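You operate a simulated robot arm through the tools that you are given. There is no shell and no other tool.

You run a simulated robot arm. Do the job below in one go: nothing can be reset, and whatever is moved stays where it is left.

JOB
Bleed the green banded jack till no froth shows, then close it up.
Fine: filler plug out before bleeding; then plug back in, valve shut.

The check looks at the end state, three seconds after you hand in, the way a careful person would. Anything else that was tipped, shoved, dropped, spilled or broken makes it a failure.

ROBOT AND FRAMES
A 6-joint arm with a two-finger parallel gripper, fixed in place. Base frame: the origin is on the floor under the middle of its stand, x ahead of it, y to its left, z up. Lengths are in mm, angles in rad, forces in N, time in s.
With the tool pointing down near the work surface it reaches from about 360 to 880 mm from the base axis. Its first joint turns from -2.007 to 2.007 rad. Payload 3.43 kg.
Tool frame: the origin (TCP) lies between the finger pads and is the grasp point; the fingertips stand 34 mm ahead of it; z points along the fingers, y is the line along which they close. Largest opening 128 mm; finger width 24, thickness 12; the body of the gripper, 48 by 130 mm, starts 96 mm behind the TCP.
Orientation is told as [roll, pitch, yaw] about the base's x, y, z axes, in that order, counted from this pose: with the fingers straight down and closing along the base's y, the tool's x points along the base's -x, its y along +y and its z along -z.

CONTROLS
- The arm moves only by the tool move_arm. Its argument "steps" is a list of rows, each an object (a shift or turn left out is 0, a gripper value left out holds the last) with "delta_pos": the shift along the tool's x, y, z in units of 500 mm (1.0 is 500 mm), a list of three; "dr": the turn, a rotation vector about the tool's x, y, z in units of 45 degrees (1.0 is 45 degrees), a list of three. In form: [{"delta_pos": [tx, ty, tz], "dr": [wx, wy, wz]}, ...]. A call has 1 to 20 rows; each row is the pose to reach, as a shift and turn from the pose commanded when the call began, along the tool's axes at that moment. "fingers" is the finger opening in mm, from 0 to 128, set as the call begins (left out, the last holds). A call with a number of a shift or a turn outside -1 to 1 is refused whole. Rows are played at 5 a second. More than 50 mm and 0.15 rad between two rows, or a gripper value outside its range, and nothing of the call is played. A pose out of reach is approached as far as the arm can. The call stops where the force on the tool passes 60 N (or 10 N more than at its start, if that is more) or the arm is blocked; 0.2 s more then pass. Each finger travels about 108 mm/s and halts on what it meets, pressing with about 24 N; the grip force reading is that of the motor and also rises with nothing between the fingers. The clock runs only during rows and for 0.2 s after the last one: add rows that repeat a pose to give the fingers time. It gives the time, the measured TCP pose, the force on the tool (base axes), the opening and the grip force at its end, in the units of the frame above (readings bear some noise), with the torque about the TCP (base axes, N m) and any sound that the robot's microphone picked up.
- Cameras (640 x 400 px; columns grow to the right, rows downward): "scene" is fixed at [395.1, 649, 1495.5]; the picture's right is [-0.93, 0.37, 0.00], its down [0.32, 0.79, -0.53] and it looks along [-0.20, -0.49, -0.85] (base axes); focal length 224 px, centre (320, 200). "wrist" rides on the gripper at [76, -11, -160] in the tool frame; the picture's right is [0.15, 0.99, 0.00], its down [-0.88, 0.13, -0.46] and it looks along [-0.45, 0.07, 0.89] (tool axes); focal length 234 px, centre (320, 200). There is no depth. A picture from a camera that has moved, and an enlarged one, comes with that camera's place and axes in the base frame and with its lens. The place of the scene camera against the robot may be out by one fixed shift of up to 12 mm in any direction.
- grab_frame(camera): a new picture of that camera. The clock stands still meanwhile.
- move_column(by): moves the trunk up (or, below 0, down) by that many mm; the arm rides with it, the base frame stays. It gives what a move gives, with no picture.
- enlarge(camera, box): a new picture of the part [left, top, right, bottom] of that camera's present view, enlarged. The clock stands still meanwhile.
- close_job(): hands the job in; it is judged then, once.

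Nothing tells you positions but the pictures and the camera data. Unless the task says otherwise, let go and move clear before handing in.

The tools are called after "Request:" by a JSON object that holds its "op" and its "data". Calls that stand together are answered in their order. move_arm: Moves the arm, as the interface text tells. Its arguments: {"type":"object","properties":{"steps":{"type":"array","items":{"type":"object","properties":{"delta_pos":{"type":"array","items":{"type":"number"}},"dr":{"type":"array","items":{"type":"number"}}}}},"fingers":{"type":"number"}},"required":["steps"]} The other tools are called the same way: move_column (by) moves the trunk up or down; grab_frame (camera) takes a picture; enlarge (camera, box) takes an enlarged picture of a part of a camera's view; close_job () hands the job in.

At the start:

```text
time: 0.0
ee_pos: [472.3, 316.4, 1254.2]
tool_rot: [-0.001, 0.0, 0.0]
contact_force: [-0.6, -0.1, -0.4]
torque: [0.0, 0.0, -0.04]
width: 127.6
gripper_force: 0.0
trunk travel left (down, up): [-650.0, 140.0]
```

scene: 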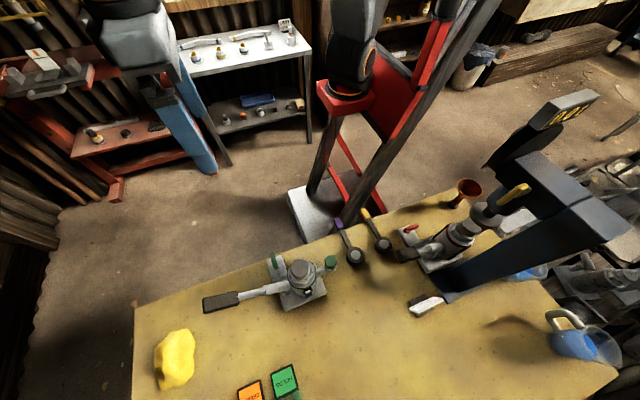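
wrist: 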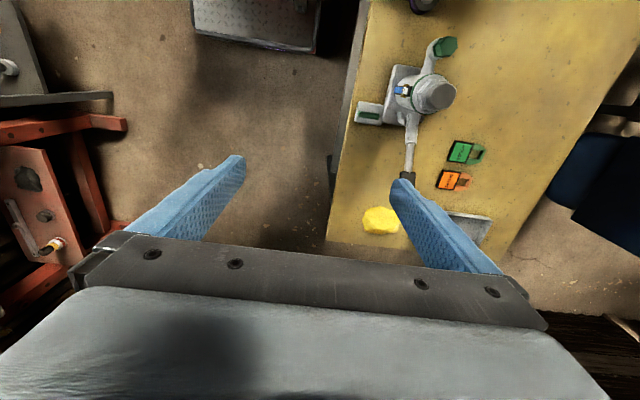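

I see a workbench with two hydraulic jacks (one on the left with green parts, one on the right near a dark gantry), levers, a yellow rag, and cards. I'll look closer before moving.

Request:
{"op": "enlarge", "data": {"camera": "scene", "box": [190, 220, 350, 320]}}

Request:
{"op": "enlarge", "data": {"camera": "scene", "box": [320, 170, 560, 320]}}

Request:
{"op": "enlarge", "data": {"camera": "scene", "box": [130, 300, 330, 400]}}

Request:
{"op": "enlarge", "data": {"camera": "wrist", "box": [320, 0, 520, 125]}}

Request:
{"op": "enlarge", "data": {"camera": "wrist", "box": [320, 120, 520, 245]}}

```text
4.00 times, centred on (270, 270) of scene
camera zoom: at [395.1, 649.0, 1495.5], right [-0.93, 0.37, 0.0], down [0.32, 0.79, -0.53], along [-0.2, -0.49, -0.85], focal length 897 px, centre (520, -80)
```

zoom: 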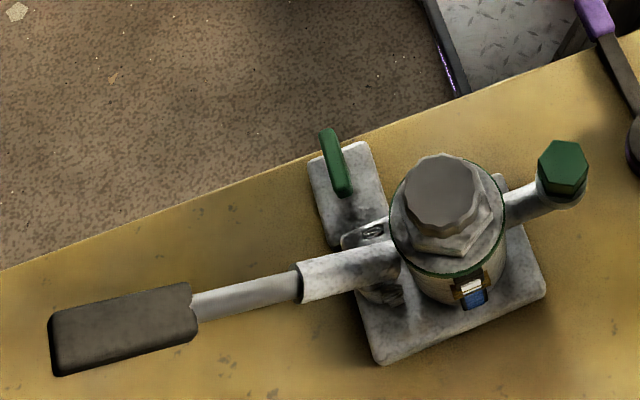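

```text
2.67 times, centred on (440, 245) of scene
camera zoom: at [395.1, 649.0, 1495.5], right [-0.93, 0.37, 0.0], down [0.32, 0.79, -0.53], along [-0.2, -0.49, -0.85], focal length 598 px, centre (0, 80)
```

zoom: 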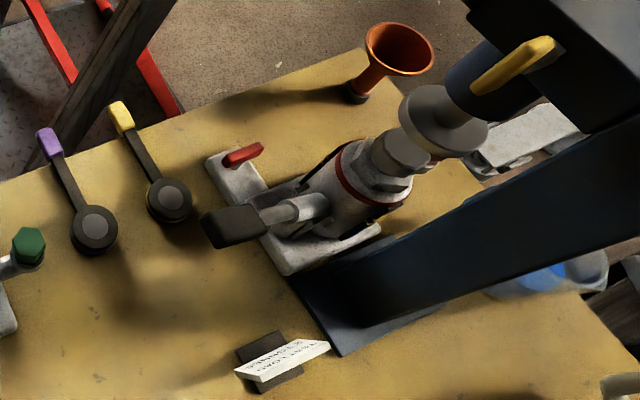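

```text
3.20 times, centred on (230, 350) of scene
camera zoom: at [395.1, 649.0, 1495.5], right [-0.93, 0.37, 0.0], down [0.32, 0.79, -0.53], along [-0.2, -0.49, -0.85], focal length 717 px, centre (608, -280)
```

zoom: 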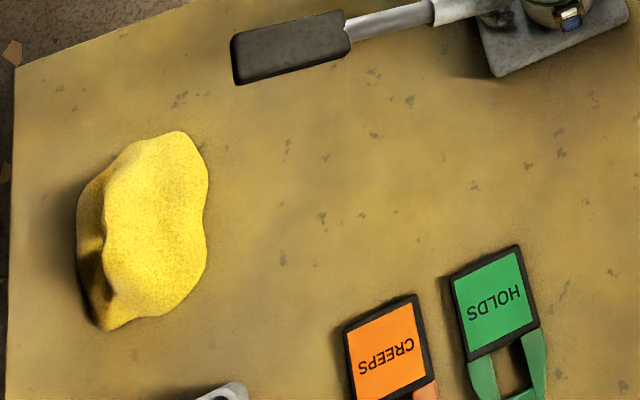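

```text
3.20 times, centred on (420, 62) of wrist
camera zoom: at [396.0, 303.9, 1413.2], right [-0.15, 0.99, 0.0], down [0.88, 0.13, 0.46], along [0.45, 0.07, -0.89], focal length 749 px, centre (0, 640)
```

zoom: 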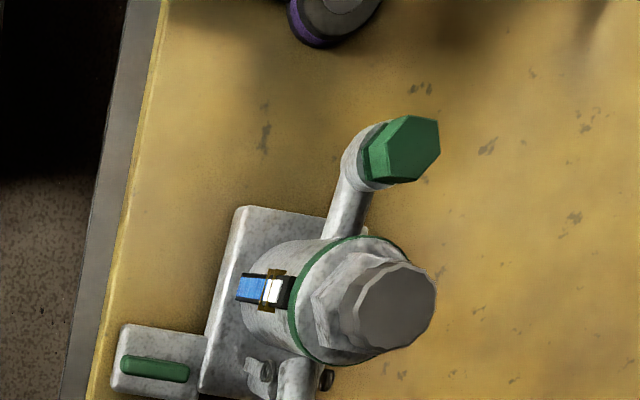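

```text
3.20 times, centred on (420, 182) of wrist
camera zoom: at [396.0, 303.9, 1413.2], right [-0.15, 0.99, 0.0], down [0.88, 0.13, 0.46], along [0.45, 0.07, -0.89], focal length 749 px, centre (0, 256)
```

zoom: 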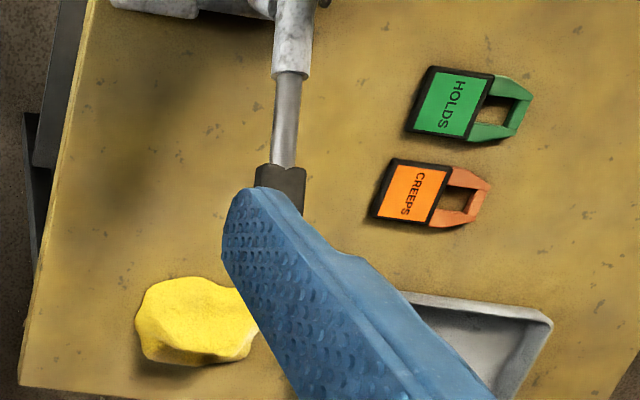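

The green-banded jack stands at about x 386, y 510, with its top near z 998. Its green hex plug is at about (311, 508, 946), and the bench top is near z 800. I'll bring the wrist camera closer to look at the plug, valve lever and sight glass.

Request:
{"op": "move_arm", "data": {"steps": [{"delta_pos": [0.042, 0.045, 0.038]}, {"delta_pos": [0.084, 0.09, 0.076]}, {"delta_pos": [0.126, 0.135, 0.114]}, {"delta_pos": [0.168, 0.18, 0.152]}, {"delta_pos": [0.21, 0.225, 0.19]}, {"delta_pos": [0.252, 0.27, 0.228]}, {"delta_pos": [0.294, 0.315, 0.266]}, {"delta_pos": [0.336, 0.36, 0.3]}], "fingers": 128}}

Request:
{"op": "grab_frame", "data": {"camera": "wrist"}}

Request:
{"op": "grab_frame", "data": {"camera": "scene"}}

```text
time: 1.8
ee_pos: [302.8, 498.0, 1103.2]
tool_rot: [0.0, 0.0, 0.0]
contact_force: [0.2, 0.3, 0.1]
torque: [0.02, 0.02, 0.02]
width: 127.9
gripper_force: 0.0
trunk travel left (down, up): [-650.0, 140.0]
```

```text
taken
camera wrist: at [227.4, 485.3, 1262.4], right [-0.15, 0.99, 0.0], down [0.88, 0.13, 0.46], along [0.45, 0.07, -0.89], focal length 234 px, centre (320, 200)
```

wrist: 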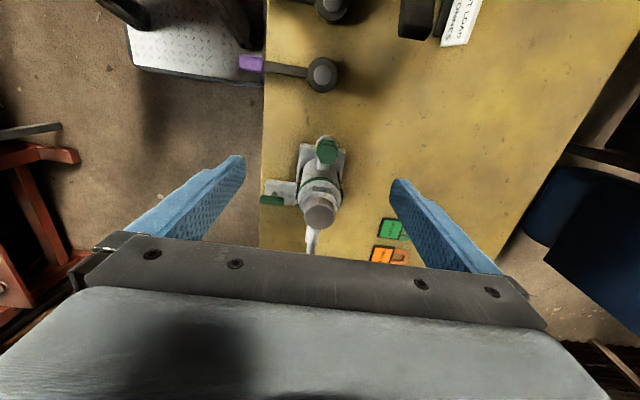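

```text
taken
```

scene: 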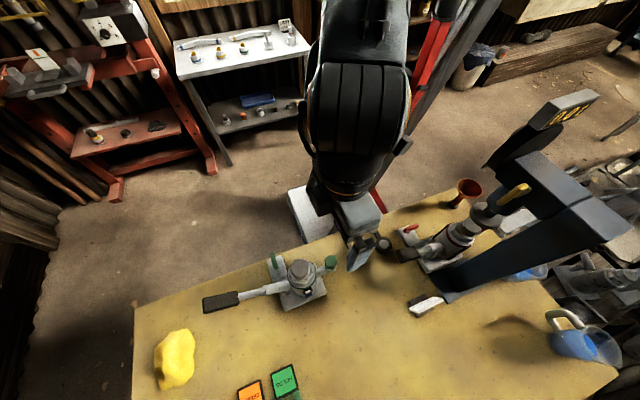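

Request:
{"op": "enlarge", "data": {"camera": "wrist", "box": [240, 120, 400, 220]}}

Request:
{"op": "enlarge", "data": {"camera": "wrist", "box": [290, 0, 490, 125]}}

Request:
{"op": "enlarge", "data": {"camera": "scene", "box": [250, 240, 350, 320]}}

Request:
{"op": "enlarge", "data": {"camera": "wrist", "box": [300, 130, 350, 161]}}

```text
4.00 times, centred on (320, 170) of wrist
camera zoom: at [227.4, 485.3, 1262.4], right [-0.15, 0.99, 0.0], down [0.88, 0.13, 0.46], along [0.45, 0.07, -0.89], focal length 937 px, centre (320, 320)
```

zoom: 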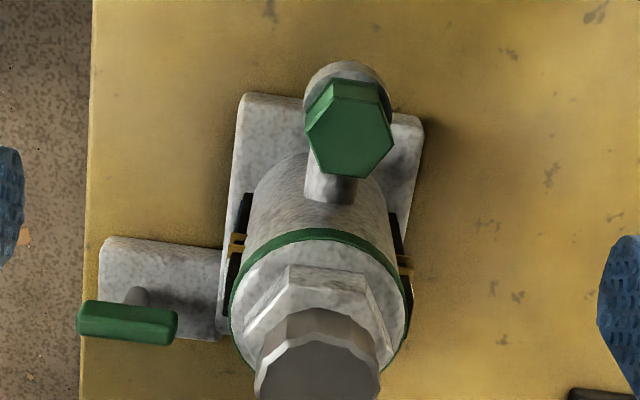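

```text
3.20 times, centred on (390, 62) of wrist
camera zoom: at [227.4, 485.3, 1262.4], right [-0.15, 0.99, 0.0], down [0.88, 0.13, 0.46], along [0.45, 0.07, -0.89], focal length 749 px, centre (96, 640)
```

zoom: 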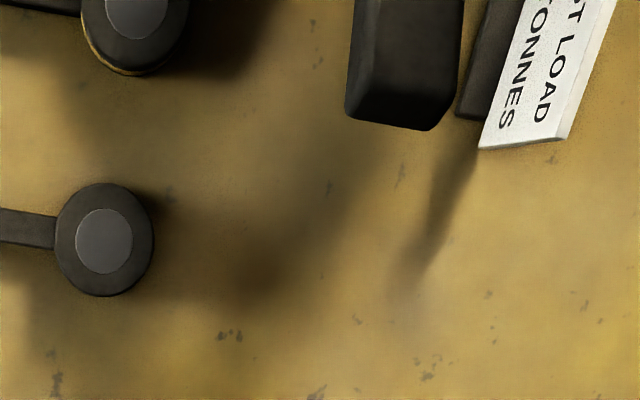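

```text
5.00 times, centred on (300, 280) of scene
camera zoom: at [395.1, 649.0, 1495.5], right [-0.93, 0.37, 0.0], down [0.32, 0.79, -0.53], along [-0.2, -0.49, -0.85], focal length 1121 px, centre (420, -200)
```

zoom: 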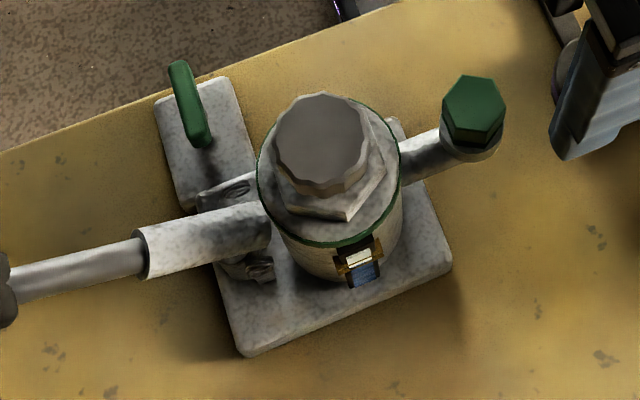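

```text
12.80 times, centred on (325, 146) of wrist
camera zoom: at [227.4, 485.3, 1262.4], right [-0.15, 0.99, 0.0], down [0.88, 0.13, 0.46], along [0.45, 0.07, -0.89], focal length 2997 px, centre (256, 898)
```

zoom: 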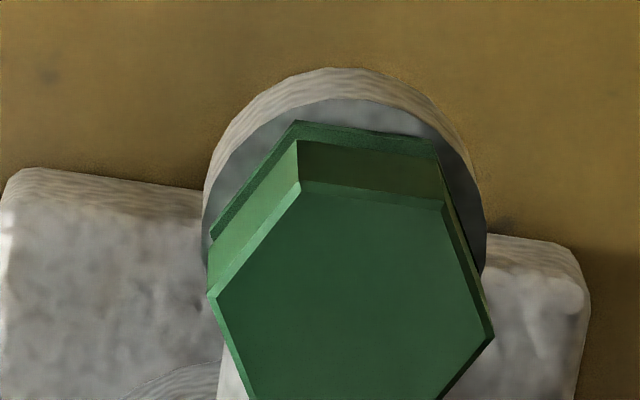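

The jack's valve bar is green, on the low-y side, and there is a sight glass on each side of the cylinder. I'll tilt the camera for a side view of the plug neck, valve and pump linkage before touching anything.

Request:
{"op": "move_arm", "data": {"steps": [{"delta_pos": [0.025, 0.0, 0.03], "dr": [0, -0.133, 0]}, {"delta_pos": [0.05, 0.0, 0.06], "dr": [0, -0.267, 0]}, {"delta_pos": [0.075, 0.0, 0.09], "dr": [0, -0.4, 0]}, {"delta_pos": [0.1, 0.0, 0.12], "dr": [0, -0.533, 0]}, {"delta_pos": [0.126, 0.0, 0.146], "dr": [0, -0.667, 0]}]}}

Request:
{"op": "grab_frame", "data": {"camera": "wrist"}}

Request:
{"op": "enlarge", "data": {"camera": "wrist", "box": [220, 60, 420, 240]}}

```text
time: 3.0
ee_pos: [242.1, 496.0, 1031.1]
tool_rot: [0.002, -0.526, 0.001]
contact_force: [0.9, -0.4, 0.5]
torque: [0.04, -0.02, 0.0]
width: 128.0
gripper_force: 0.1
trunk travel left (down, up): [-650.0, 140.0]
```

```text
taken
camera wrist: at [95.2, 484.0, 1131.6], right [-0.13, 0.99, -0.07], down [0.53, 0.13, 0.84], along [0.84, 0.07, -0.54], focal length 234 px, centre (320, 200)
```

wrist: 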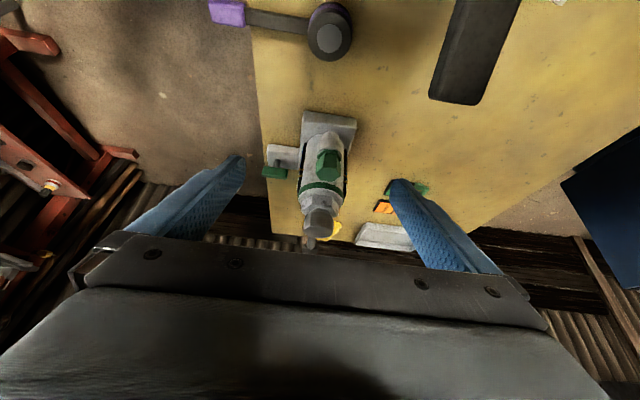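

```text
2.22 times, centred on (320, 150) of wrist
camera zoom: at [95.2, 484.0, 1131.6], right [-0.13, 0.99, -0.07], down [0.53, 0.13, 0.84], along [0.84, 0.07, -0.54], focal length 520 px, centre (320, 311)
```

zoom: 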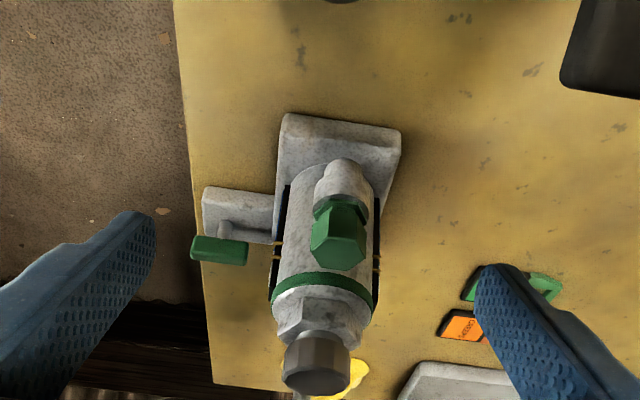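

Request:
{"op": "enlarge", "data": {"camera": "wrist", "box": [290, 110, 370, 160]}}

Request:
{"op": "enlarge", "data": {"camera": "wrist", "box": [300, 140, 348, 170]}}

Request:
{"op": "enlarge", "data": {"camera": "wrist", "box": [252, 132, 316, 192]}}

```text
8.00 times, centred on (330, 135) of wrist
camera zoom: at [95.2, 484.0, 1131.6], right [-0.13, 0.99, -0.07], down [0.53, 0.13, 0.84], along [0.84, 0.07, -0.54], focal length 1873 px, centre (240, 720)
```

zoom: 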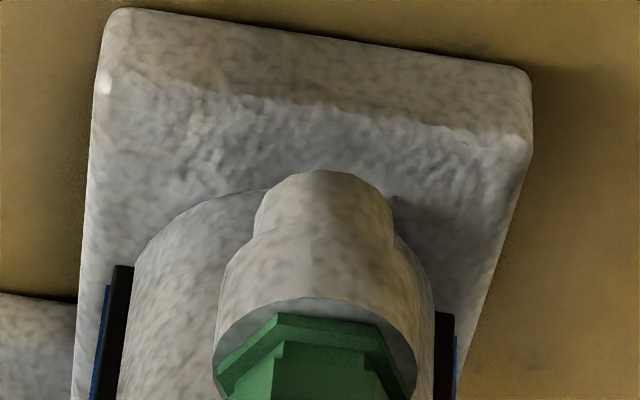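

```text
13.33 times, centred on (324, 155) of wrist
camera zoom: at [95.2, 484.0, 1131.6], right [-0.13, 0.99, -0.07], down [0.53, 0.13, 0.84], along [0.84, 0.07, -0.54], focal length 3122 px, centre (267, 800)
```

zoom: 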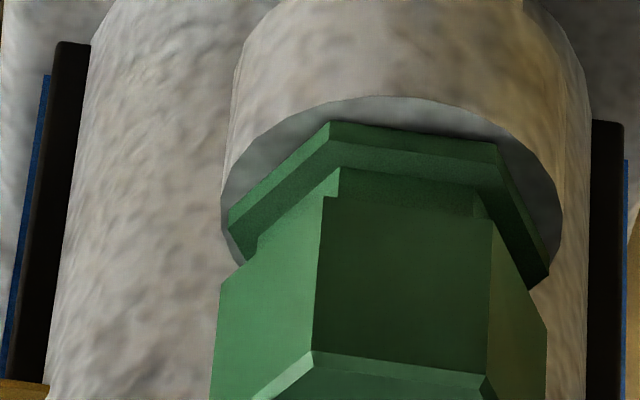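

```text
6.67 times, centred on (284, 162) of wrist
camera zoom: at [95.2, 484.0, 1131.6], right [-0.13, 0.99, -0.07], down [0.53, 0.13, 0.84], along [0.84, 0.07, -0.54], focal length 1561 px, centre (560, 453)
```

zoom: 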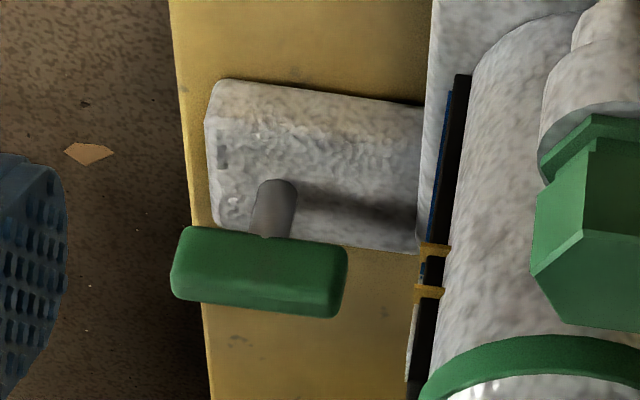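

Request:
{"op": "enlarge", "data": {"camera": "scene", "box": [255, 240, 303, 270]}}

Request:
{"op": "enlarge", "data": {"camera": "scene", "box": [385, 210, 481, 270]}}

Request:
{"op": "enlarge", "data": {"camera": "scene", "box": [285, 275, 325, 300]}}

Request:
{"op": "enlarge", "data": {"camera": "scene", "box": [395, 280, 459, 320]}}

```text
13.33 times, centred on (279, 255) of scene
camera zoom: at [395.1, 649.0, 1495.5], right [-0.93, 0.37, 0.0], down [0.32, 0.79, -0.53], along [-0.2, -0.49, -0.85], focal length 2989 px, centre (867, -533)
```

zoom: 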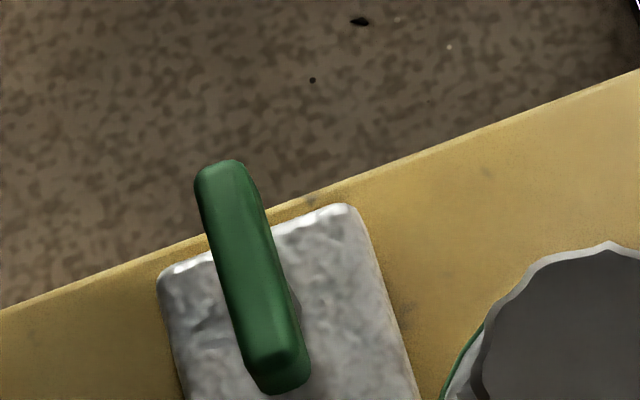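

```text
6.67 times, centred on (433, 240) of scene
camera zoom: at [395.1, 649.0, 1495.5], right [-0.93, 0.37, 0.0], down [0.32, 0.79, -0.53], along [-0.2, -0.49, -0.85], focal length 1494 px, centre (-433, -67)
```

zoom: 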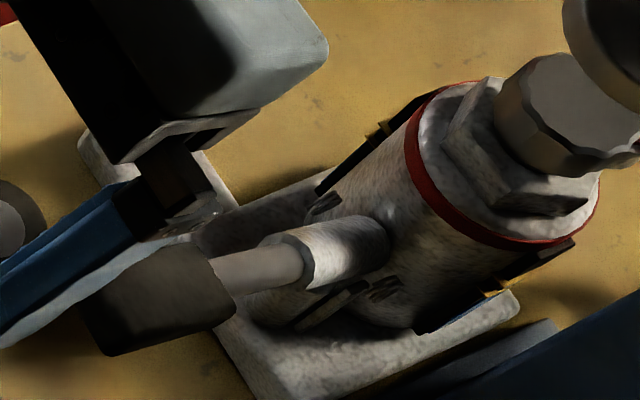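

```text
16.00 times, centred on (305, 288) of scene
camera zoom: at [395.1, 649.0, 1495.5], right [-0.93, 0.37, 0.0], down [0.32, 0.79, -0.53], along [-0.2, -0.49, -0.85], focal length 3587 px, centre (560, -1200)
```

zoom: 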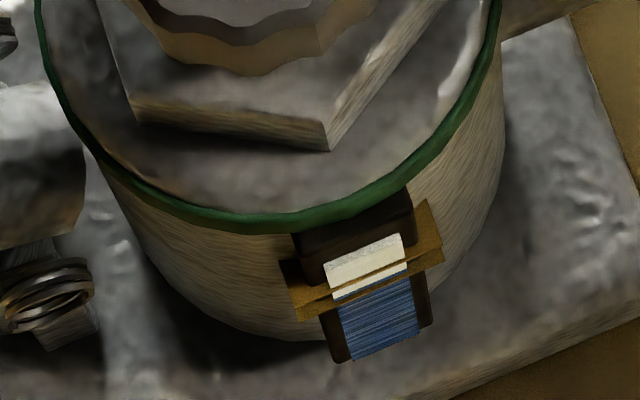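

```text
10.00 times, centred on (427, 300) of scene
camera zoom: at [395.1, 649.0, 1495.5], right [-0.93, 0.37, 0.0], down [0.32, 0.79, -0.53], along [-0.2, -0.49, -0.85], focal length 2242 px, centre (-750, -800)
```

zoom: 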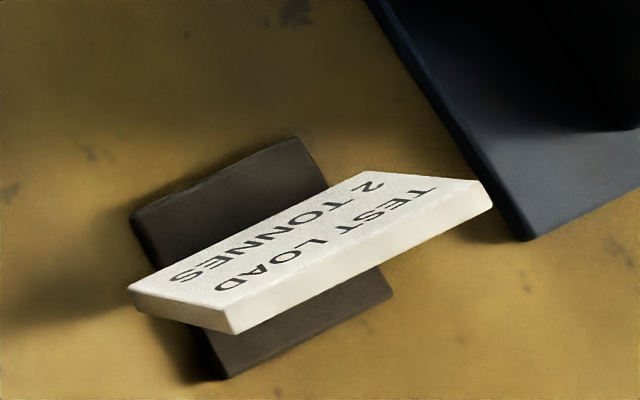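

Request:
{"op": "enlarge", "data": {"camera": "wrist", "box": [300, 150, 348, 200]}}

Request:
{"op": "enlarge", "data": {"camera": "wrist", "box": [280, 180, 360, 250]}}

```text
8.00 times, centred on (324, 175) of wrist
camera zoom: at [95.2, 484.0, 1131.6], right [-0.13, 0.99, -0.07], down [0.53, 0.13, 0.84], along [0.84, 0.07, -0.54], focal length 1873 px, centre (288, 400)
```

zoom: 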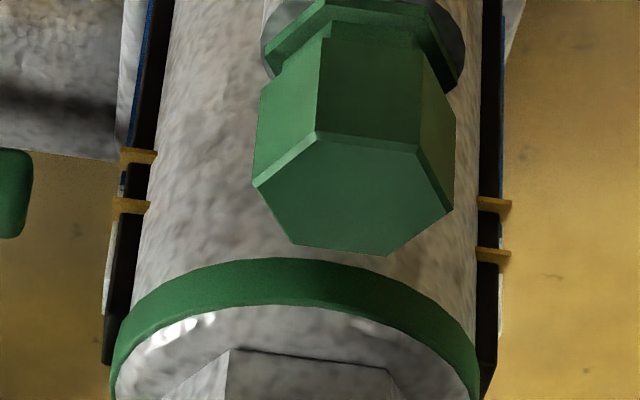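

```text
5.71 times, centred on (320, 215) of wrist
camera zoom: at [95.2, 484.0, 1131.6], right [-0.13, 0.99, -0.07], down [0.53, 0.13, 0.84], along [0.84, 0.07, -0.54], focal length 1338 px, centre (320, 114)
```

zoom: 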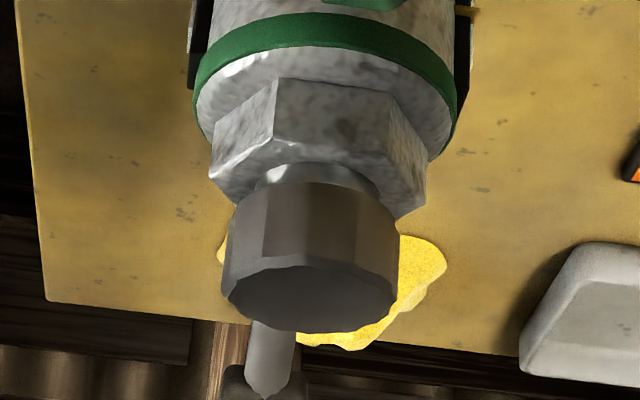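

The plug is a hex head of about 25 mm across flats, centred near (314, 509), spanning about z 926–955, with corners along ±y. Its green valve bar lies along the valve block, while the loaded red jack's bar lies across its block. I'll straighten the tool above the plug and align the fingers with the hex flats.

Request:
{"op": "move_arm", "data": {"steps": [{"delta_pos": [-0.031, 0.005, 0.004], "dr": [0, 0.133, 0]}, {"delta_pos": [-0.062, 0.01, 0.008], "dr": [0, 0.267, 0]}, {"delta_pos": [-0.093, 0.015, 0.012], "dr": [0, 0.4, 0]}, {"delta_pos": [-0.124, 0.021, 0.017], "dr": [0, 0.533, 0]}, {"delta_pos": [-0.154, 0.026, 0.022], "dr": [0, 0.667, 0]}]}}

Request:
{"op": "move_arm", "data": {"steps": [{"dr": [0, 0, 0.158]}, {"dr": [0, 0, 0.317]}, {"dr": [0, 0, 0.475]}, {"dr": [0, 0, 0.633]}, {"dr": [0, 0, 0.633]}], "fingers": 70}}

Request:
{"op": "grab_frame", "data": {"camera": "wrist"}}

Request:
{"op": "grab_frame", "data": {"camera": "scene"}}

```text
time: 4.2
ee_pos: [313.3, 509.7, 1060.6]
tool_rot: [-0.001, 0.001, 0.0]
contact_force: [0.1, 0.0, 0.5]
torque: [0.0, -0.05, 0.01]
width: 128.0
gripper_force: 0.1
trunk travel left (down, up): [-650.0, 140.0]
```

```text
time: 5.4
ee_pos: [311.7, 509.4, 1059.1]
tool_rot: [0.001, -0.001, -0.5]
contact_force: [-1.1, 0.9, 0.5]
torque: [0.04, 0.03, -0.03]
width: 70.0
gripper_force: 0.0
trunk travel left (down, up): [-650.0, 140.0]
```

```text
taken
camera wrist: at [240.2, 534.6, 1219.1], right [0.35, 0.94, 0.0], down [0.84, -0.31, 0.46], along [0.43, -0.16, -0.89], focal length 234 px, centre (320, 200)
```

wrist: 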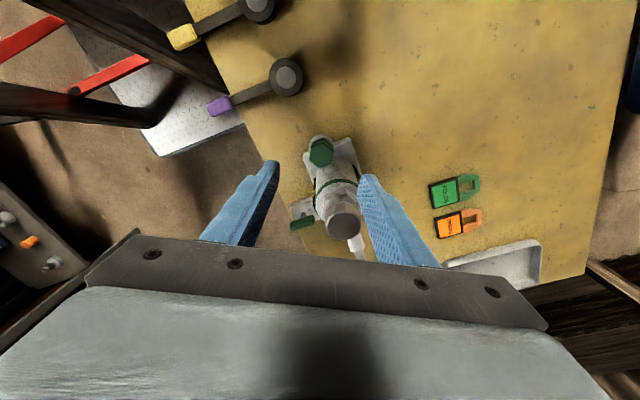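

```text
taken
```

scene: 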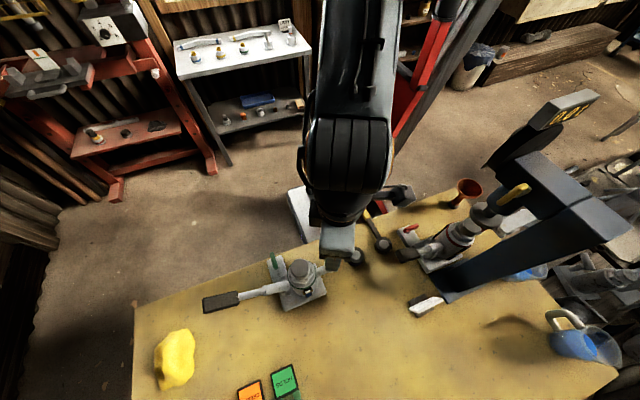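

Request:
{"op": "enlarge", "data": {"camera": "wrist", "box": [280, 120, 360, 170]}}

Request:
{"op": "enlarge", "data": {"camera": "scene", "box": [385, 200, 481, 260]}}

```text
8.00 times, centred on (320, 145) of wrist
camera zoom: at [240.2, 534.6, 1219.1], right [0.35, 0.94, 0.0], down [0.84, -0.31, 0.46], along [0.43, -0.16, -0.89], focal length 1873 px, centre (320, 640)
```

zoom: 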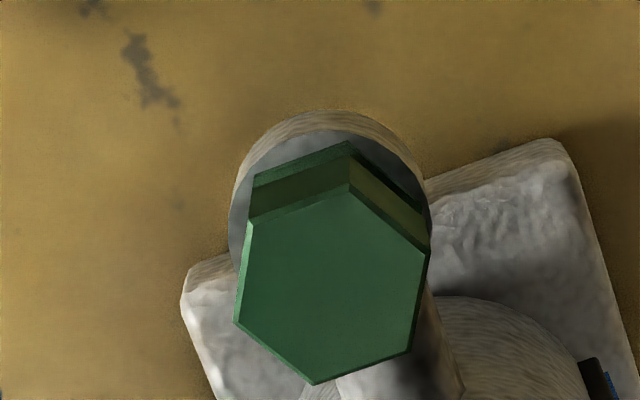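

```text
6.67 times, centred on (433, 230) of scene
camera zoom: at [395.1, 649.0, 1495.5], right [-0.93, 0.37, 0.0], down [0.32, 0.79, -0.53], along [-0.2, -0.49, -0.85], focal length 1494 px, centre (-433, 0)
```

zoom: 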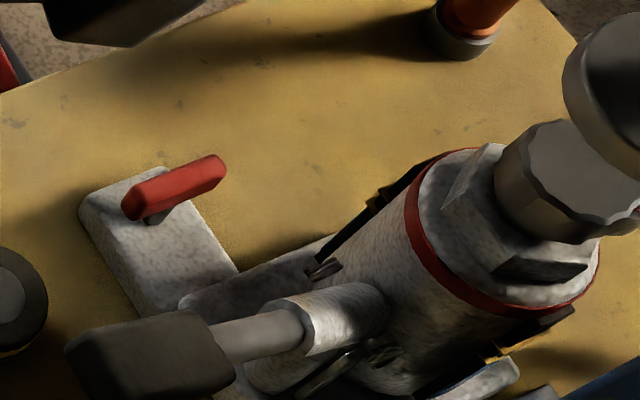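

The hex flats line up with the fingers and the plug axis is at (314, 509). I'll go down so the fingertips stop just above the neck rim, then close on the hex.

Request:
{"op": "move_arm", "data": {"steps": [{"delta_pos": [0, 0, 0.04]}, {"delta_pos": [0, 0, 0.08]}, {"delta_pos": [0, 0, 0.12]}, {"delta_pos": [0, 0, 0.15]}, {"delta_pos": [0, 0, 0.17]}, {"delta_pos": [0, 0, 0.19]}, {"delta_pos": [0, 0, 0.19]}], "fingers": 70}}

Request:
{"op": "grab_frame", "data": {"camera": "wrist"}}

Request:
{"op": "enlarge", "data": {"camera": "scene", "box": [290, 220, 370, 290]}}

```text
time: 7.0
ee_pos: [311.3, 509.1, 964.1]
tool_rot: [-0.001, 0.001, -0.498]
contact_force: [-0.5, -0.3, 0.1]
torque: [-0.02, 0.0, -0.01]
width: 70.0
gripper_force: 0.1
trunk travel left (down, up): [-650.0, 140.0]
```

```text
taken
camera wrist: at [240.5, 534.2, 1123.1], right [0.34, 0.94, 0.0], down [0.84, -0.31, 0.46], along [0.43, -0.16, -0.89], focal length 234 px, centre (320, 200)
```

wrist: 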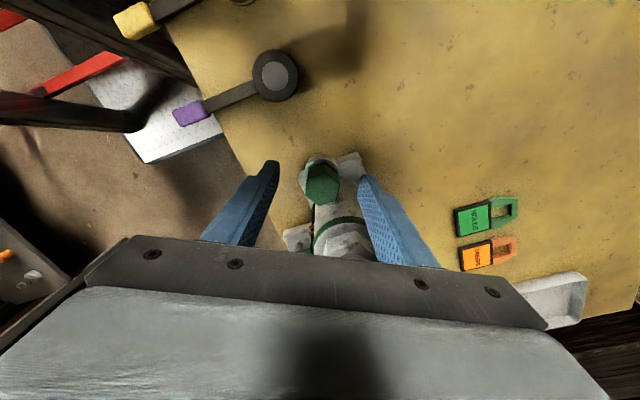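

```text
5.71 times, centred on (330, 255) of scene
camera zoom: at [395.1, 649.0, 1495.5], right [-0.93, 0.37, 0.0], down [0.32, 0.79, -0.53], along [-0.2, -0.49, -0.85], focal length 1281 px, centre (263, -114)
```

zoom: 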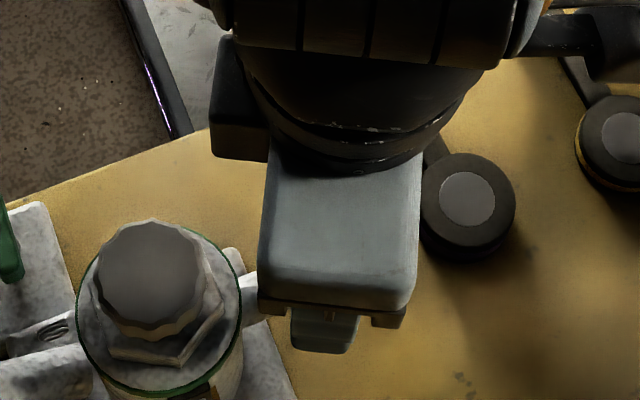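

Request:
{"op": "enlarge", "data": {"camera": "wrist", "box": [260, 140, 380, 240]}}

```text
4.00 times, centred on (320, 190) of wrist
camera zoom: at [240.5, 534.2, 1123.1], right [0.34, 0.94, 0.0], down [0.84, -0.31, 0.46], along [0.43, -0.16, -0.89], focal length 937 px, centre (320, 240)
```

zoom: 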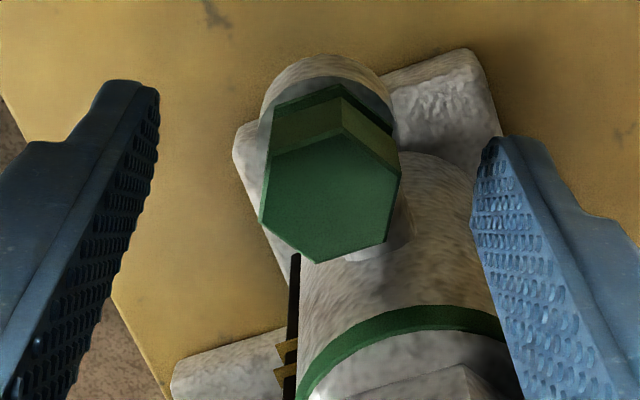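

The plug centre sits about 2.5 mm off the finger midline, so I'll nudge across and close on it.

Request:
{"op": "move_arm", "data": {"steps": [{"delta_pos": [0, 0.005, 0]}, {"delta_pos": [0, 0.005, 0]}], "fingers": 70}}

Request:
{"op": "move_arm", "data": {"steps": [{}, {}, {}, {}, {}], "fingers": 15}}

Request:
{"op": "enlarge", "data": {"camera": "wrist", "box": [260, 140, 380, 240]}}

```text
time: 7.6
ee_pos: [314.2, 511.7, 963.9]
tool_rot: [0.0, 0.0, -0.499]
contact_force: [0.0, -0.6, -0.5]
torque: [0.0, -0.02, 0.01]
width: 70.2
gripper_force: 0.1
trunk travel left (down, up): [-650.0, 140.0]
```

```text
time: 8.8
ee_pos: [313.9, 511.2, 965.0]
tool_rot: [-0.002, -0.001, -0.499]
contact_force: [-2.8, -5.7, 1.3]
torque: [-0.26, 0.16, -0.02]
width: 29.7
gripper_force: 24.0
trunk travel left (down, up): [-650.0, 140.0]
```

```text
4.00 times, centred on (320, 190) of wrist
camera zoom: at [241.8, 536.3, 1123.4], right [0.34, 0.94, 0.0], down [0.84, -0.31, 0.46], along [0.43, -0.16, -0.89], focal length 937 px, centre (320, 240)
```

zoom: 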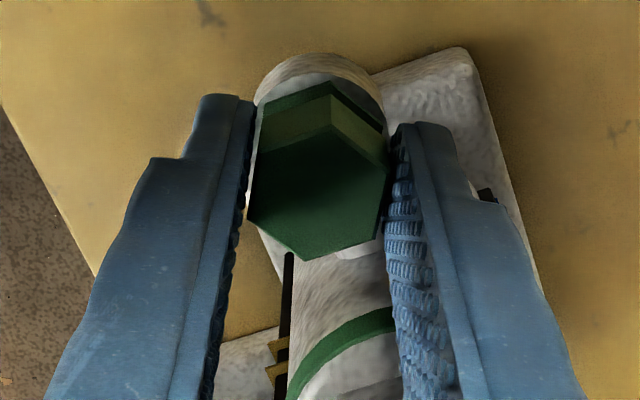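

It's gripped with a small side load. I'll relieve that by about 1 mm and try turning the plug counter-clockwise (seen from above) while watching the torque.

Request:
{"op": "move_arm", "data": {"steps": [{"delta_pos": [0, -0.0025, 0]}, {"delta_pos": [0, -0.0025, 0]}], "fingers": 15}}

Request:
{"op": "move_arm", "data": {"steps": [{"dr": [0, 0, -0.1]}, {"dr": [0, 0, -0.2]}, {"dr": [0, 0, -0.3]}, {"dr": [0, 0, -0.3]}], "fingers": 15}}

Request:
{"op": "enlarge", "data": {"camera": "wrist", "box": [260, 140, 380, 240]}}

```text
time: 9.4
ee_pos: [312.6, 510.6, 964.5]
tool_rot: [0.0, 0.0, -0.496]
contact_force: [-1.6, -0.1, -3.2]
torque: [0.01, 0.06, -0.03]
width: 29.5
gripper_force: 23.3
trunk travel left (down, up): [-650.0, 140.0]
```

```text
time: 10.4
ee_pos: [313.9, 510.0, 964.7]
tool_rot: [0.001, -0.001, -0.261]
contact_force: [-1.2, 0.0, -1.1]
torque: [0.01, 0.01, 0.06]
width: 28.3
gripper_force: 24.1
trunk travel left (down, up): [-650.0, 140.0]
```

```text
4.00 times, centred on (320, 190) of wrist
camera zoom: at [237.8, 517.8, 1124.3], right [0.11, 0.99, 0.0], down [0.88, -0.1, 0.46], along [0.45, -0.05, -0.89], focal length 937 px, centre (320, 240)
```

zoom: 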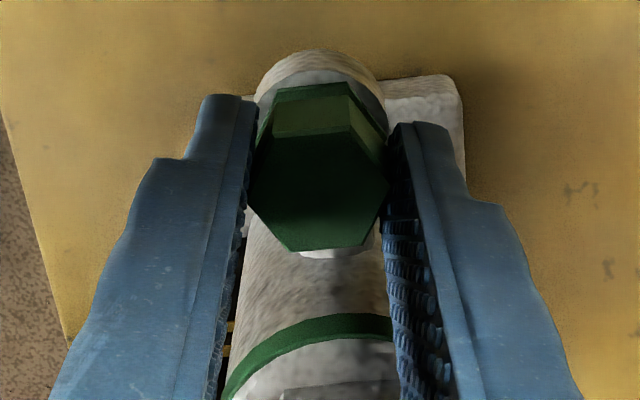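

The plug did not turn; the fingers cammed around the hex instead. I'll turn back flush to the flats and try a gentle straight pull.

Request:
{"op": "move_arm", "data": {"steps": [{"dr": [0, 0, 0.1]}, {"dr": [0, 0, 0.2]}, {"dr": [0, 0, 0.3]}, {"dr": [0, 0, 0.3]}], "fingers": 15}}

Request:
{"op": "move_arm", "data": {"steps": [{"delta_pos": [0, 0, -0.006]}, {"delta_pos": [0, 0, -0.012]}, {"delta_pos": [0, 0, -0.02]}, {"delta_pos": [0, 0, -0.02]}], "fingers": 15}}

Request:
{"op": "enlarge", "data": {"camera": "wrist", "box": [260, 140, 380, 240]}}

```text
time: 11.4
ee_pos: [313.2, 510.4, 964.9]
tool_rot: [0.002, 0.0, -0.498]
contact_force: [-0.6, 2.1, 0.9]
torque: [0.08, -0.03, 0.21]
width: 29.2
gripper_force: 24.0
trunk travel left (down, up): [-650.0, 140.0]
```

```text
time: 12.4
ee_pos: [313.8, 510.4, 976.5]
tool_rot: [0.002, -0.001, -0.497]
contact_force: [-0.3, 0.1, -0.2]
torque: [0.03, -0.01, -0.03]
width: 29.2
gripper_force: 24.0
trunk travel left (down, up): [-650.0, 140.0]
```

```text
4.00 times, centred on (320, 190) of wrist
camera zoom: at [242.0, 535.5, 1135.1], right [0.34, 0.94, 0.0], down [0.84, -0.31, 0.46], along [0.43, -0.16, -0.89], focal length 937 px, centre (320, 240)
```

zoom: 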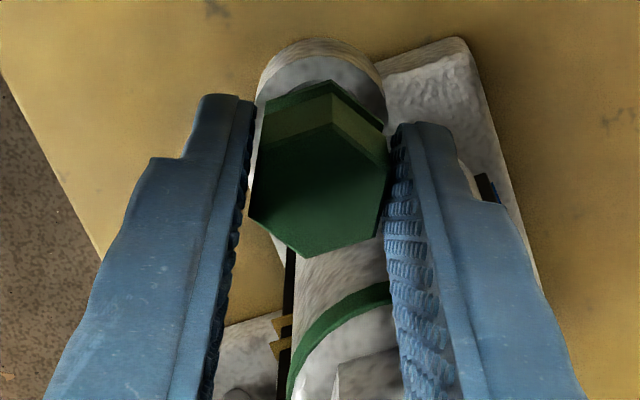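

The plug lifts straight out with no load. I'll raise it clear of the neck and look at its shank and the open neck.

Request:
{"op": "move_arm", "data": {"steps": [{"delta_pos": [0, 0, -0.04]}, {"delta_pos": [0, 0, -0.08]}, {"delta_pos": [0, 0, -0.12]}, {"delta_pos": [0, 0, -0.16]}, {"delta_pos": [0, 0, -0.16]}], "fingers": 15}}

Request:
{"op": "grab_frame", "data": {"camera": "wrist"}}

Request:
{"op": "enlarge", "data": {"camera": "wrist", "box": [260, 100, 380, 240]}}

Request:
{"op": "enlarge", "data": {"camera": "scene", "box": [270, 200, 370, 300]}}

```text
time: 13.6
ee_pos: [314.2, 511.2, 1053.9]
tool_rot: [-0.001, 0.0, -0.497]
contact_force: [-0.2, 0.8, -0.9]
torque: [0.0, 0.0, 0.01]
width: 29.6
gripper_force: 23.4
trunk travel left (down, up): [-650.0, 140.0]
```

```text
taken
camera wrist: at [243.0, 536.2, 1214.3], right [0.34, 0.94, 0.0], down [0.84, -0.31, 0.46], along [0.43, -0.16, -0.89], focal length 234 px, centre (320, 200)
```

wrist: 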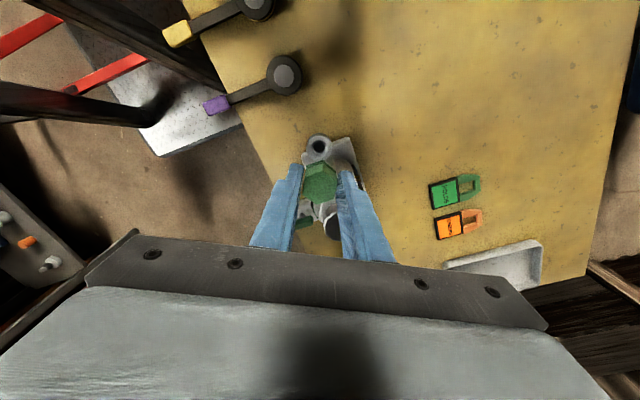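

```text
2.86 times, centred on (320, 170) of wrist
camera zoom: at [243.0, 536.2, 1214.3], right [0.34, 0.94, 0.0], down [0.84, -0.31, 0.46], along [0.43, -0.16, -0.89], focal length 669 px, centre (320, 286)
```

zoom: 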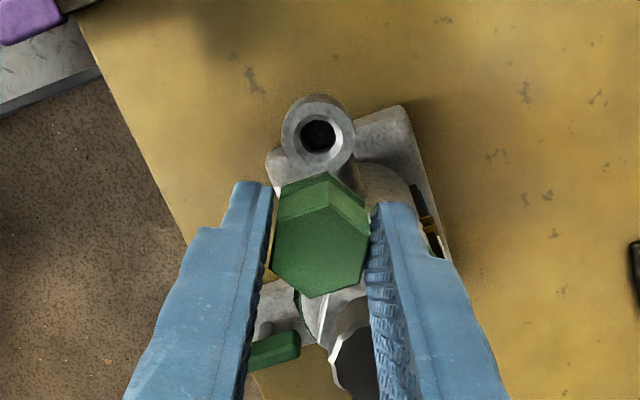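

```text
4.00 times, centred on (320, 250) of scene
camera zoom: at [395.1, 649.0, 1495.5], right [-0.93, 0.37, 0.0], down [0.32, 0.79, -0.53], along [-0.2, -0.49, -0.85], focal length 897 px, centre (320, 0)
```

zoom: 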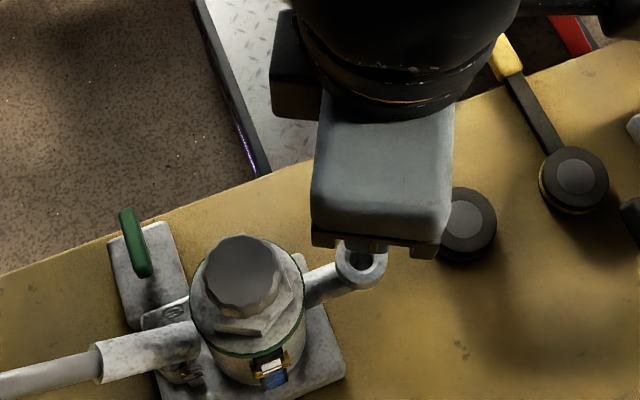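

The plug is out and the neck bore is open. I'll carry the plug to a clear patch of bench near (265, 615), away from the jack, and lower it until it touches.

Request:
{"op": "move_arm", "data": {"steps": [{"delta_pos": [0.037, 0.027, 0]}, {"delta_pos": [0.093, 0.068, 0]}, {"delta_pos": [0.149, 0.11, 0]}, {"delta_pos": [0.186, 0.137, 0]}, {"delta_pos": [0.186, 0.137, 0.07]}, {"delta_pos": [0.186, 0.137, 0.14]}, {"delta_pos": [0.186, 0.137, 0.21]}, {"delta_pos": [0.186, 0.137, 0.27]}, {"delta_pos": [0.186, 0.137, 0.31]}, {"delta_pos": [0.186, 0.137, 0.33]}], "fingers": 15}}

Request:
{"op": "grab_frame", "data": {"camera": "scene"}}

Request:
{"op": "grab_frame", "data": {"camera": "wrist"}}

```text
time: 15.8
ee_pos: [265.1, 616.0, 888.7]
tool_rot: [0.0, 0.0, -0.499]
contact_force: [0.4, -0.1, 0.3]
torque: [0.02, -0.03, 0.01]
width: 29.3
gripper_force: 23.9
trunk travel left (down, up): [-650.0, 140.0]
```

```text
taken
```

scene: 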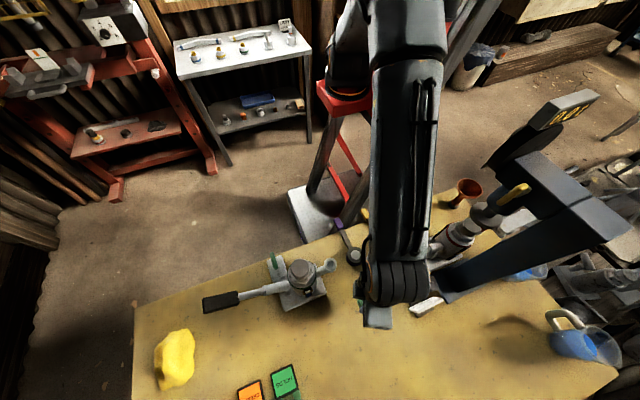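

```text
taken
camera wrist: at [192.6, 641.3, 1047.9], right [0.34, 0.94, 0.0], down [0.84, -0.31, 0.46], along [0.43, -0.16, -0.89], focal length 234 px, centre (320, 200)
```

wrist: 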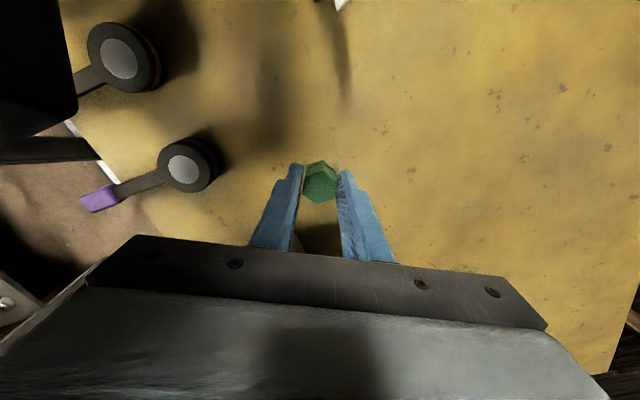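

Request:
{"op": "enlarge", "data": {"camera": "scene", "box": [340, 200, 480, 340]}}

Request:
{"op": "enlarge", "data": {"camera": "wrist", "box": [260, 120, 380, 240]}}

```text
2.86 times, centred on (410, 270) of scene
camera zoom: at [395.1, 649.0, 1495.5], right [-0.93, 0.37, 0.0], down [0.32, 0.79, -0.53], along [-0.2, -0.49, -0.85], focal length 640 px, centre (63, 0)
```

zoom: 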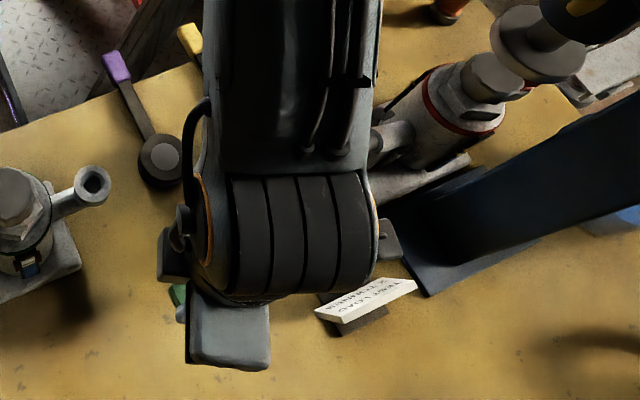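

```text
3.33 times, centred on (320, 180) of wrist
camera zoom: at [192.6, 641.3, 1047.9], right [0.34, 0.94, 0.0], down [0.84, -0.31, 0.46], along [0.43, -0.16, -0.89], focal length 781 px, centre (320, 267)
```

zoom: 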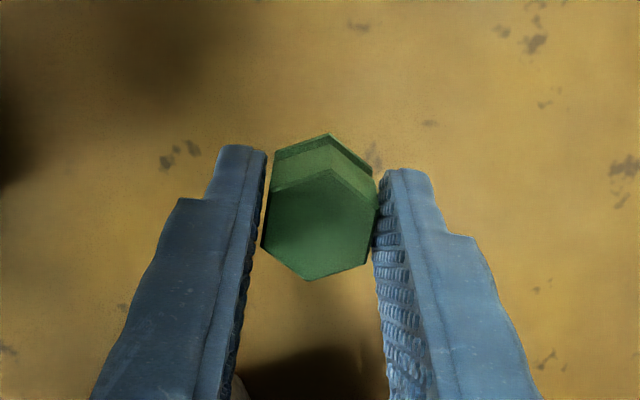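

Nothing is touching. I'll lower the last part slowly and watch for contact.

Request:
{"op": "move_arm", "data": {"steps": [{"delta_pos": [0, 0, 0.008]}, {"delta_pos": [0, 0, 0.016]}, {"delta_pos": [0, 0, 0.024]}, {"delta_pos": [0, 0, 0.03]}], "fingers": 15}}

Request:
{"op": "move_arm", "data": {"steps": [{"delta_pos": [0, 0, 0.004]}, {"delta_pos": [0, 0, 0.008]}], "fingers": 15}}

Request:
{"op": "move_arm", "data": {"steps": [{"delta_pos": [0, 0, 0.004]}, {"delta_pos": [0, 0, 0.008]}], "fingers": 15}}

```text
time: 16.8
ee_pos: [266.3, 615.1, 873.6]
tool_rot: [0.0, -0.001, -0.497]
contact_force: [0.2, -0.8, -0.1]
torque: [0.0, 0.0, -0.01]
width: 29.3
gripper_force: 24.3
trunk travel left (down, up): [-650.0, 140.0]
```

```text
time: 17.4
ee_pos: [264.5, 615.1, 871.6]
tool_rot: [-0.002, 0.0, -0.497]
contact_force: [-0.1, 1.0, -0.2]
torque: [0.02, -0.03, 0.02]
width: 29.4
gripper_force: 24.4
trunk travel left (down, up): [-650.0, 140.0]
```

```text
time: 18.0
ee_pos: [263.8, 615.3, 867.1]
tool_rot: [0.001, -0.001, -0.497]
contact_force: [1.0, 0.7, 0.6]
torque: [-0.01, 0.02, 0.01]
width: 29.3
gripper_force: 24.1
trunk travel left (down, up): [-650.0, 140.0]
```

Request:
{"op": "move_arm", "data": {"steps": [{"delta_pos": [0, 0, 0.004]}, {"delta_pos": [0, 0, 0.008]}], "fingers": 15}}

Request:
{"op": "move_arm", "data": {"steps": [{"delta_pos": [0, 0, 0.003]}, {"delta_pos": [0, 0, 0.006]}], "fingers": 15}}

Request:
{"op": "move_arm", "data": {"steps": [{"delta_pos": [0, 0, 0.003]}, {"delta_pos": [0, 0, 0.006]}], "fingers": 15}}

```text
time: 18.6
ee_pos: [265.6, 615.1, 863.5]
tool_rot: [0.002, -0.002, -0.499]
contact_force: [0.7, -0.1, -0.4]
torque: [-0.01, -0.03, 0.05]
width: 29.2
gripper_force: 24.1
trunk travel left (down, up): [-650.0, 140.0]
```

```text
time: 19.2
ee_pos: [266.3, 614.8, 860.8]
tool_rot: [0.0, 0.0, -0.497]
contact_force: [0.1, -0.7, -1.1]
torque: [-0.01, 0.0, 0.01]
width: 29.4
gripper_force: 23.5
trunk travel left (down, up): [-650.0, 140.0]
```

```text
time: 19.8
ee_pos: [265.3, 616.2, 856.5]
tool_rot: [-0.001, 0.0, -0.497]
contact_force: [0.1, -0.1, -0.2]
torque: [-0.01, -0.01, -0.03]
width: 29.4
gripper_force: 24.0
trunk travel left (down, up): [-650.0, 140.0]
```

Request:
{"op": "move_arm", "data": {"steps": [{"delta_pos": [0, 0, 0.003]}, {"delta_pos": [0, 0, 0.006]}], "fingers": 15}}

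Request:
{"op": "move_arm", "data": {"steps": [{"delta_pos": [0, 0, 0.002]}, {"delta_pos": [0, 0, 0.004]}], "fingers": 15}}

Request:
{"op": "move_arm", "data": {"steps": [{"delta_pos": [0, 0, 0.002]}, {"delta_pos": [0, 0, 0.004]}], "fingers": 15}}

Request:
{"op": "grab_frame", "data": {"camera": "wrist"}}

```text
time: 20.4
ee_pos: [265.7, 614.8, 854.7]
tool_rot: [0.0, 0.0, -0.499]
contact_force: [0.2, -2.1, 14.0]
torque: [-0.21, -0.01, -0.01]
width: 29.2
gripper_force: 23.7
trunk travel left (down, up): [-650.0, 140.0]
```

```text
time: 21.0
ee_pos: [264.5, 614.9, 852.3]
tool_rot: [0.003, 0.0, -0.496]
contact_force: [2.6, 3.7, 16.7]
torque: [0.22, -0.19, 0.04]
width: 29.8
gripper_force: 24.6
trunk travel left (down, up): [-650.0, 140.0]
```

```text
time: 21.6
ee_pos: [264.4, 614.5, 850.1]
tool_rot: [0.002, 0.0, -0.498]
contact_force: [0.9, 6.7, 18.3]
torque: [0.32, -0.03, 0.03]
width: 29.3
gripper_force: 23.7
trunk travel left (down, up): [-650.0, 140.0]
```

```text
taken
camera wrist: at [192.6, 639.6, 1009.9], right [0.34, 0.94, 0.0], down [0.84, -0.31, 0.46], along [0.43, -0.16, -0.89], focal length 234 px, centre (320, 200)
```

wrist: 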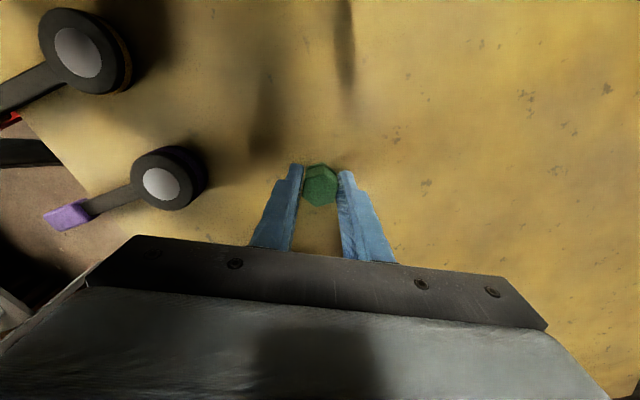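

The shank touched at about z 855 and the plug slid up a few mm in the pads. I'll relieve the load a little and then open slightly.

Request:
{"op": "move_arm", "data": {"steps": [{"delta_pos": [0, 0, -0.001]}, {"delta_pos": [0, 0, -0.002]}, {"delta_pos": [0, 0, -0.002]}], "fingers": 15}}

```text
time: 22.4
ee_pos: [264.7, 612.5, 850.0]
tool_rot: [-0.004, 0.0, -0.497]
contact_force: [0.2, 0.5, 0.5]
torque: [0.02, -0.01, 0.02]
width: 29.0
gripper_force: 24.1
trunk travel left (down, up): [-650.0, 140.0]
```

Request:
{"op": "move_arm", "data": {"steps": [{}, {}, {}], "fingers": 36}}

Request:
{"op": "enlarge", "data": {"camera": "wrist", "box": [260, 120, 380, 240]}}

```text
time: 23.2
ee_pos: [265.5, 614.7, 850.8]
tool_rot: [0.0, 0.0, -0.496]
contact_force: [1.4, -0.1, 0.8]
torque: [0.02, -0.02, 0.0]
width: 35.8
gripper_force: 0.1
trunk travel left (down, up): [-650.0, 140.0]
```

```text
3.33 times, centred on (320, 180) of wrist
camera zoom: at [192.7, 640.2, 1010.7], right [0.34, 0.94, 0.0], down [0.84, -0.31, 0.46], along [0.43, -0.16, -0.89], focal length 781 px, centre (320, 267)
```

zoom: 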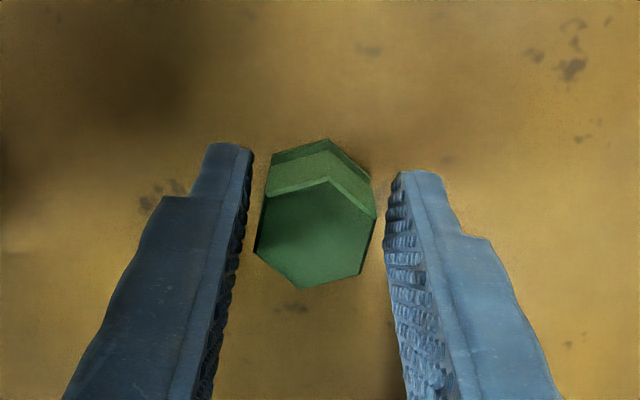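

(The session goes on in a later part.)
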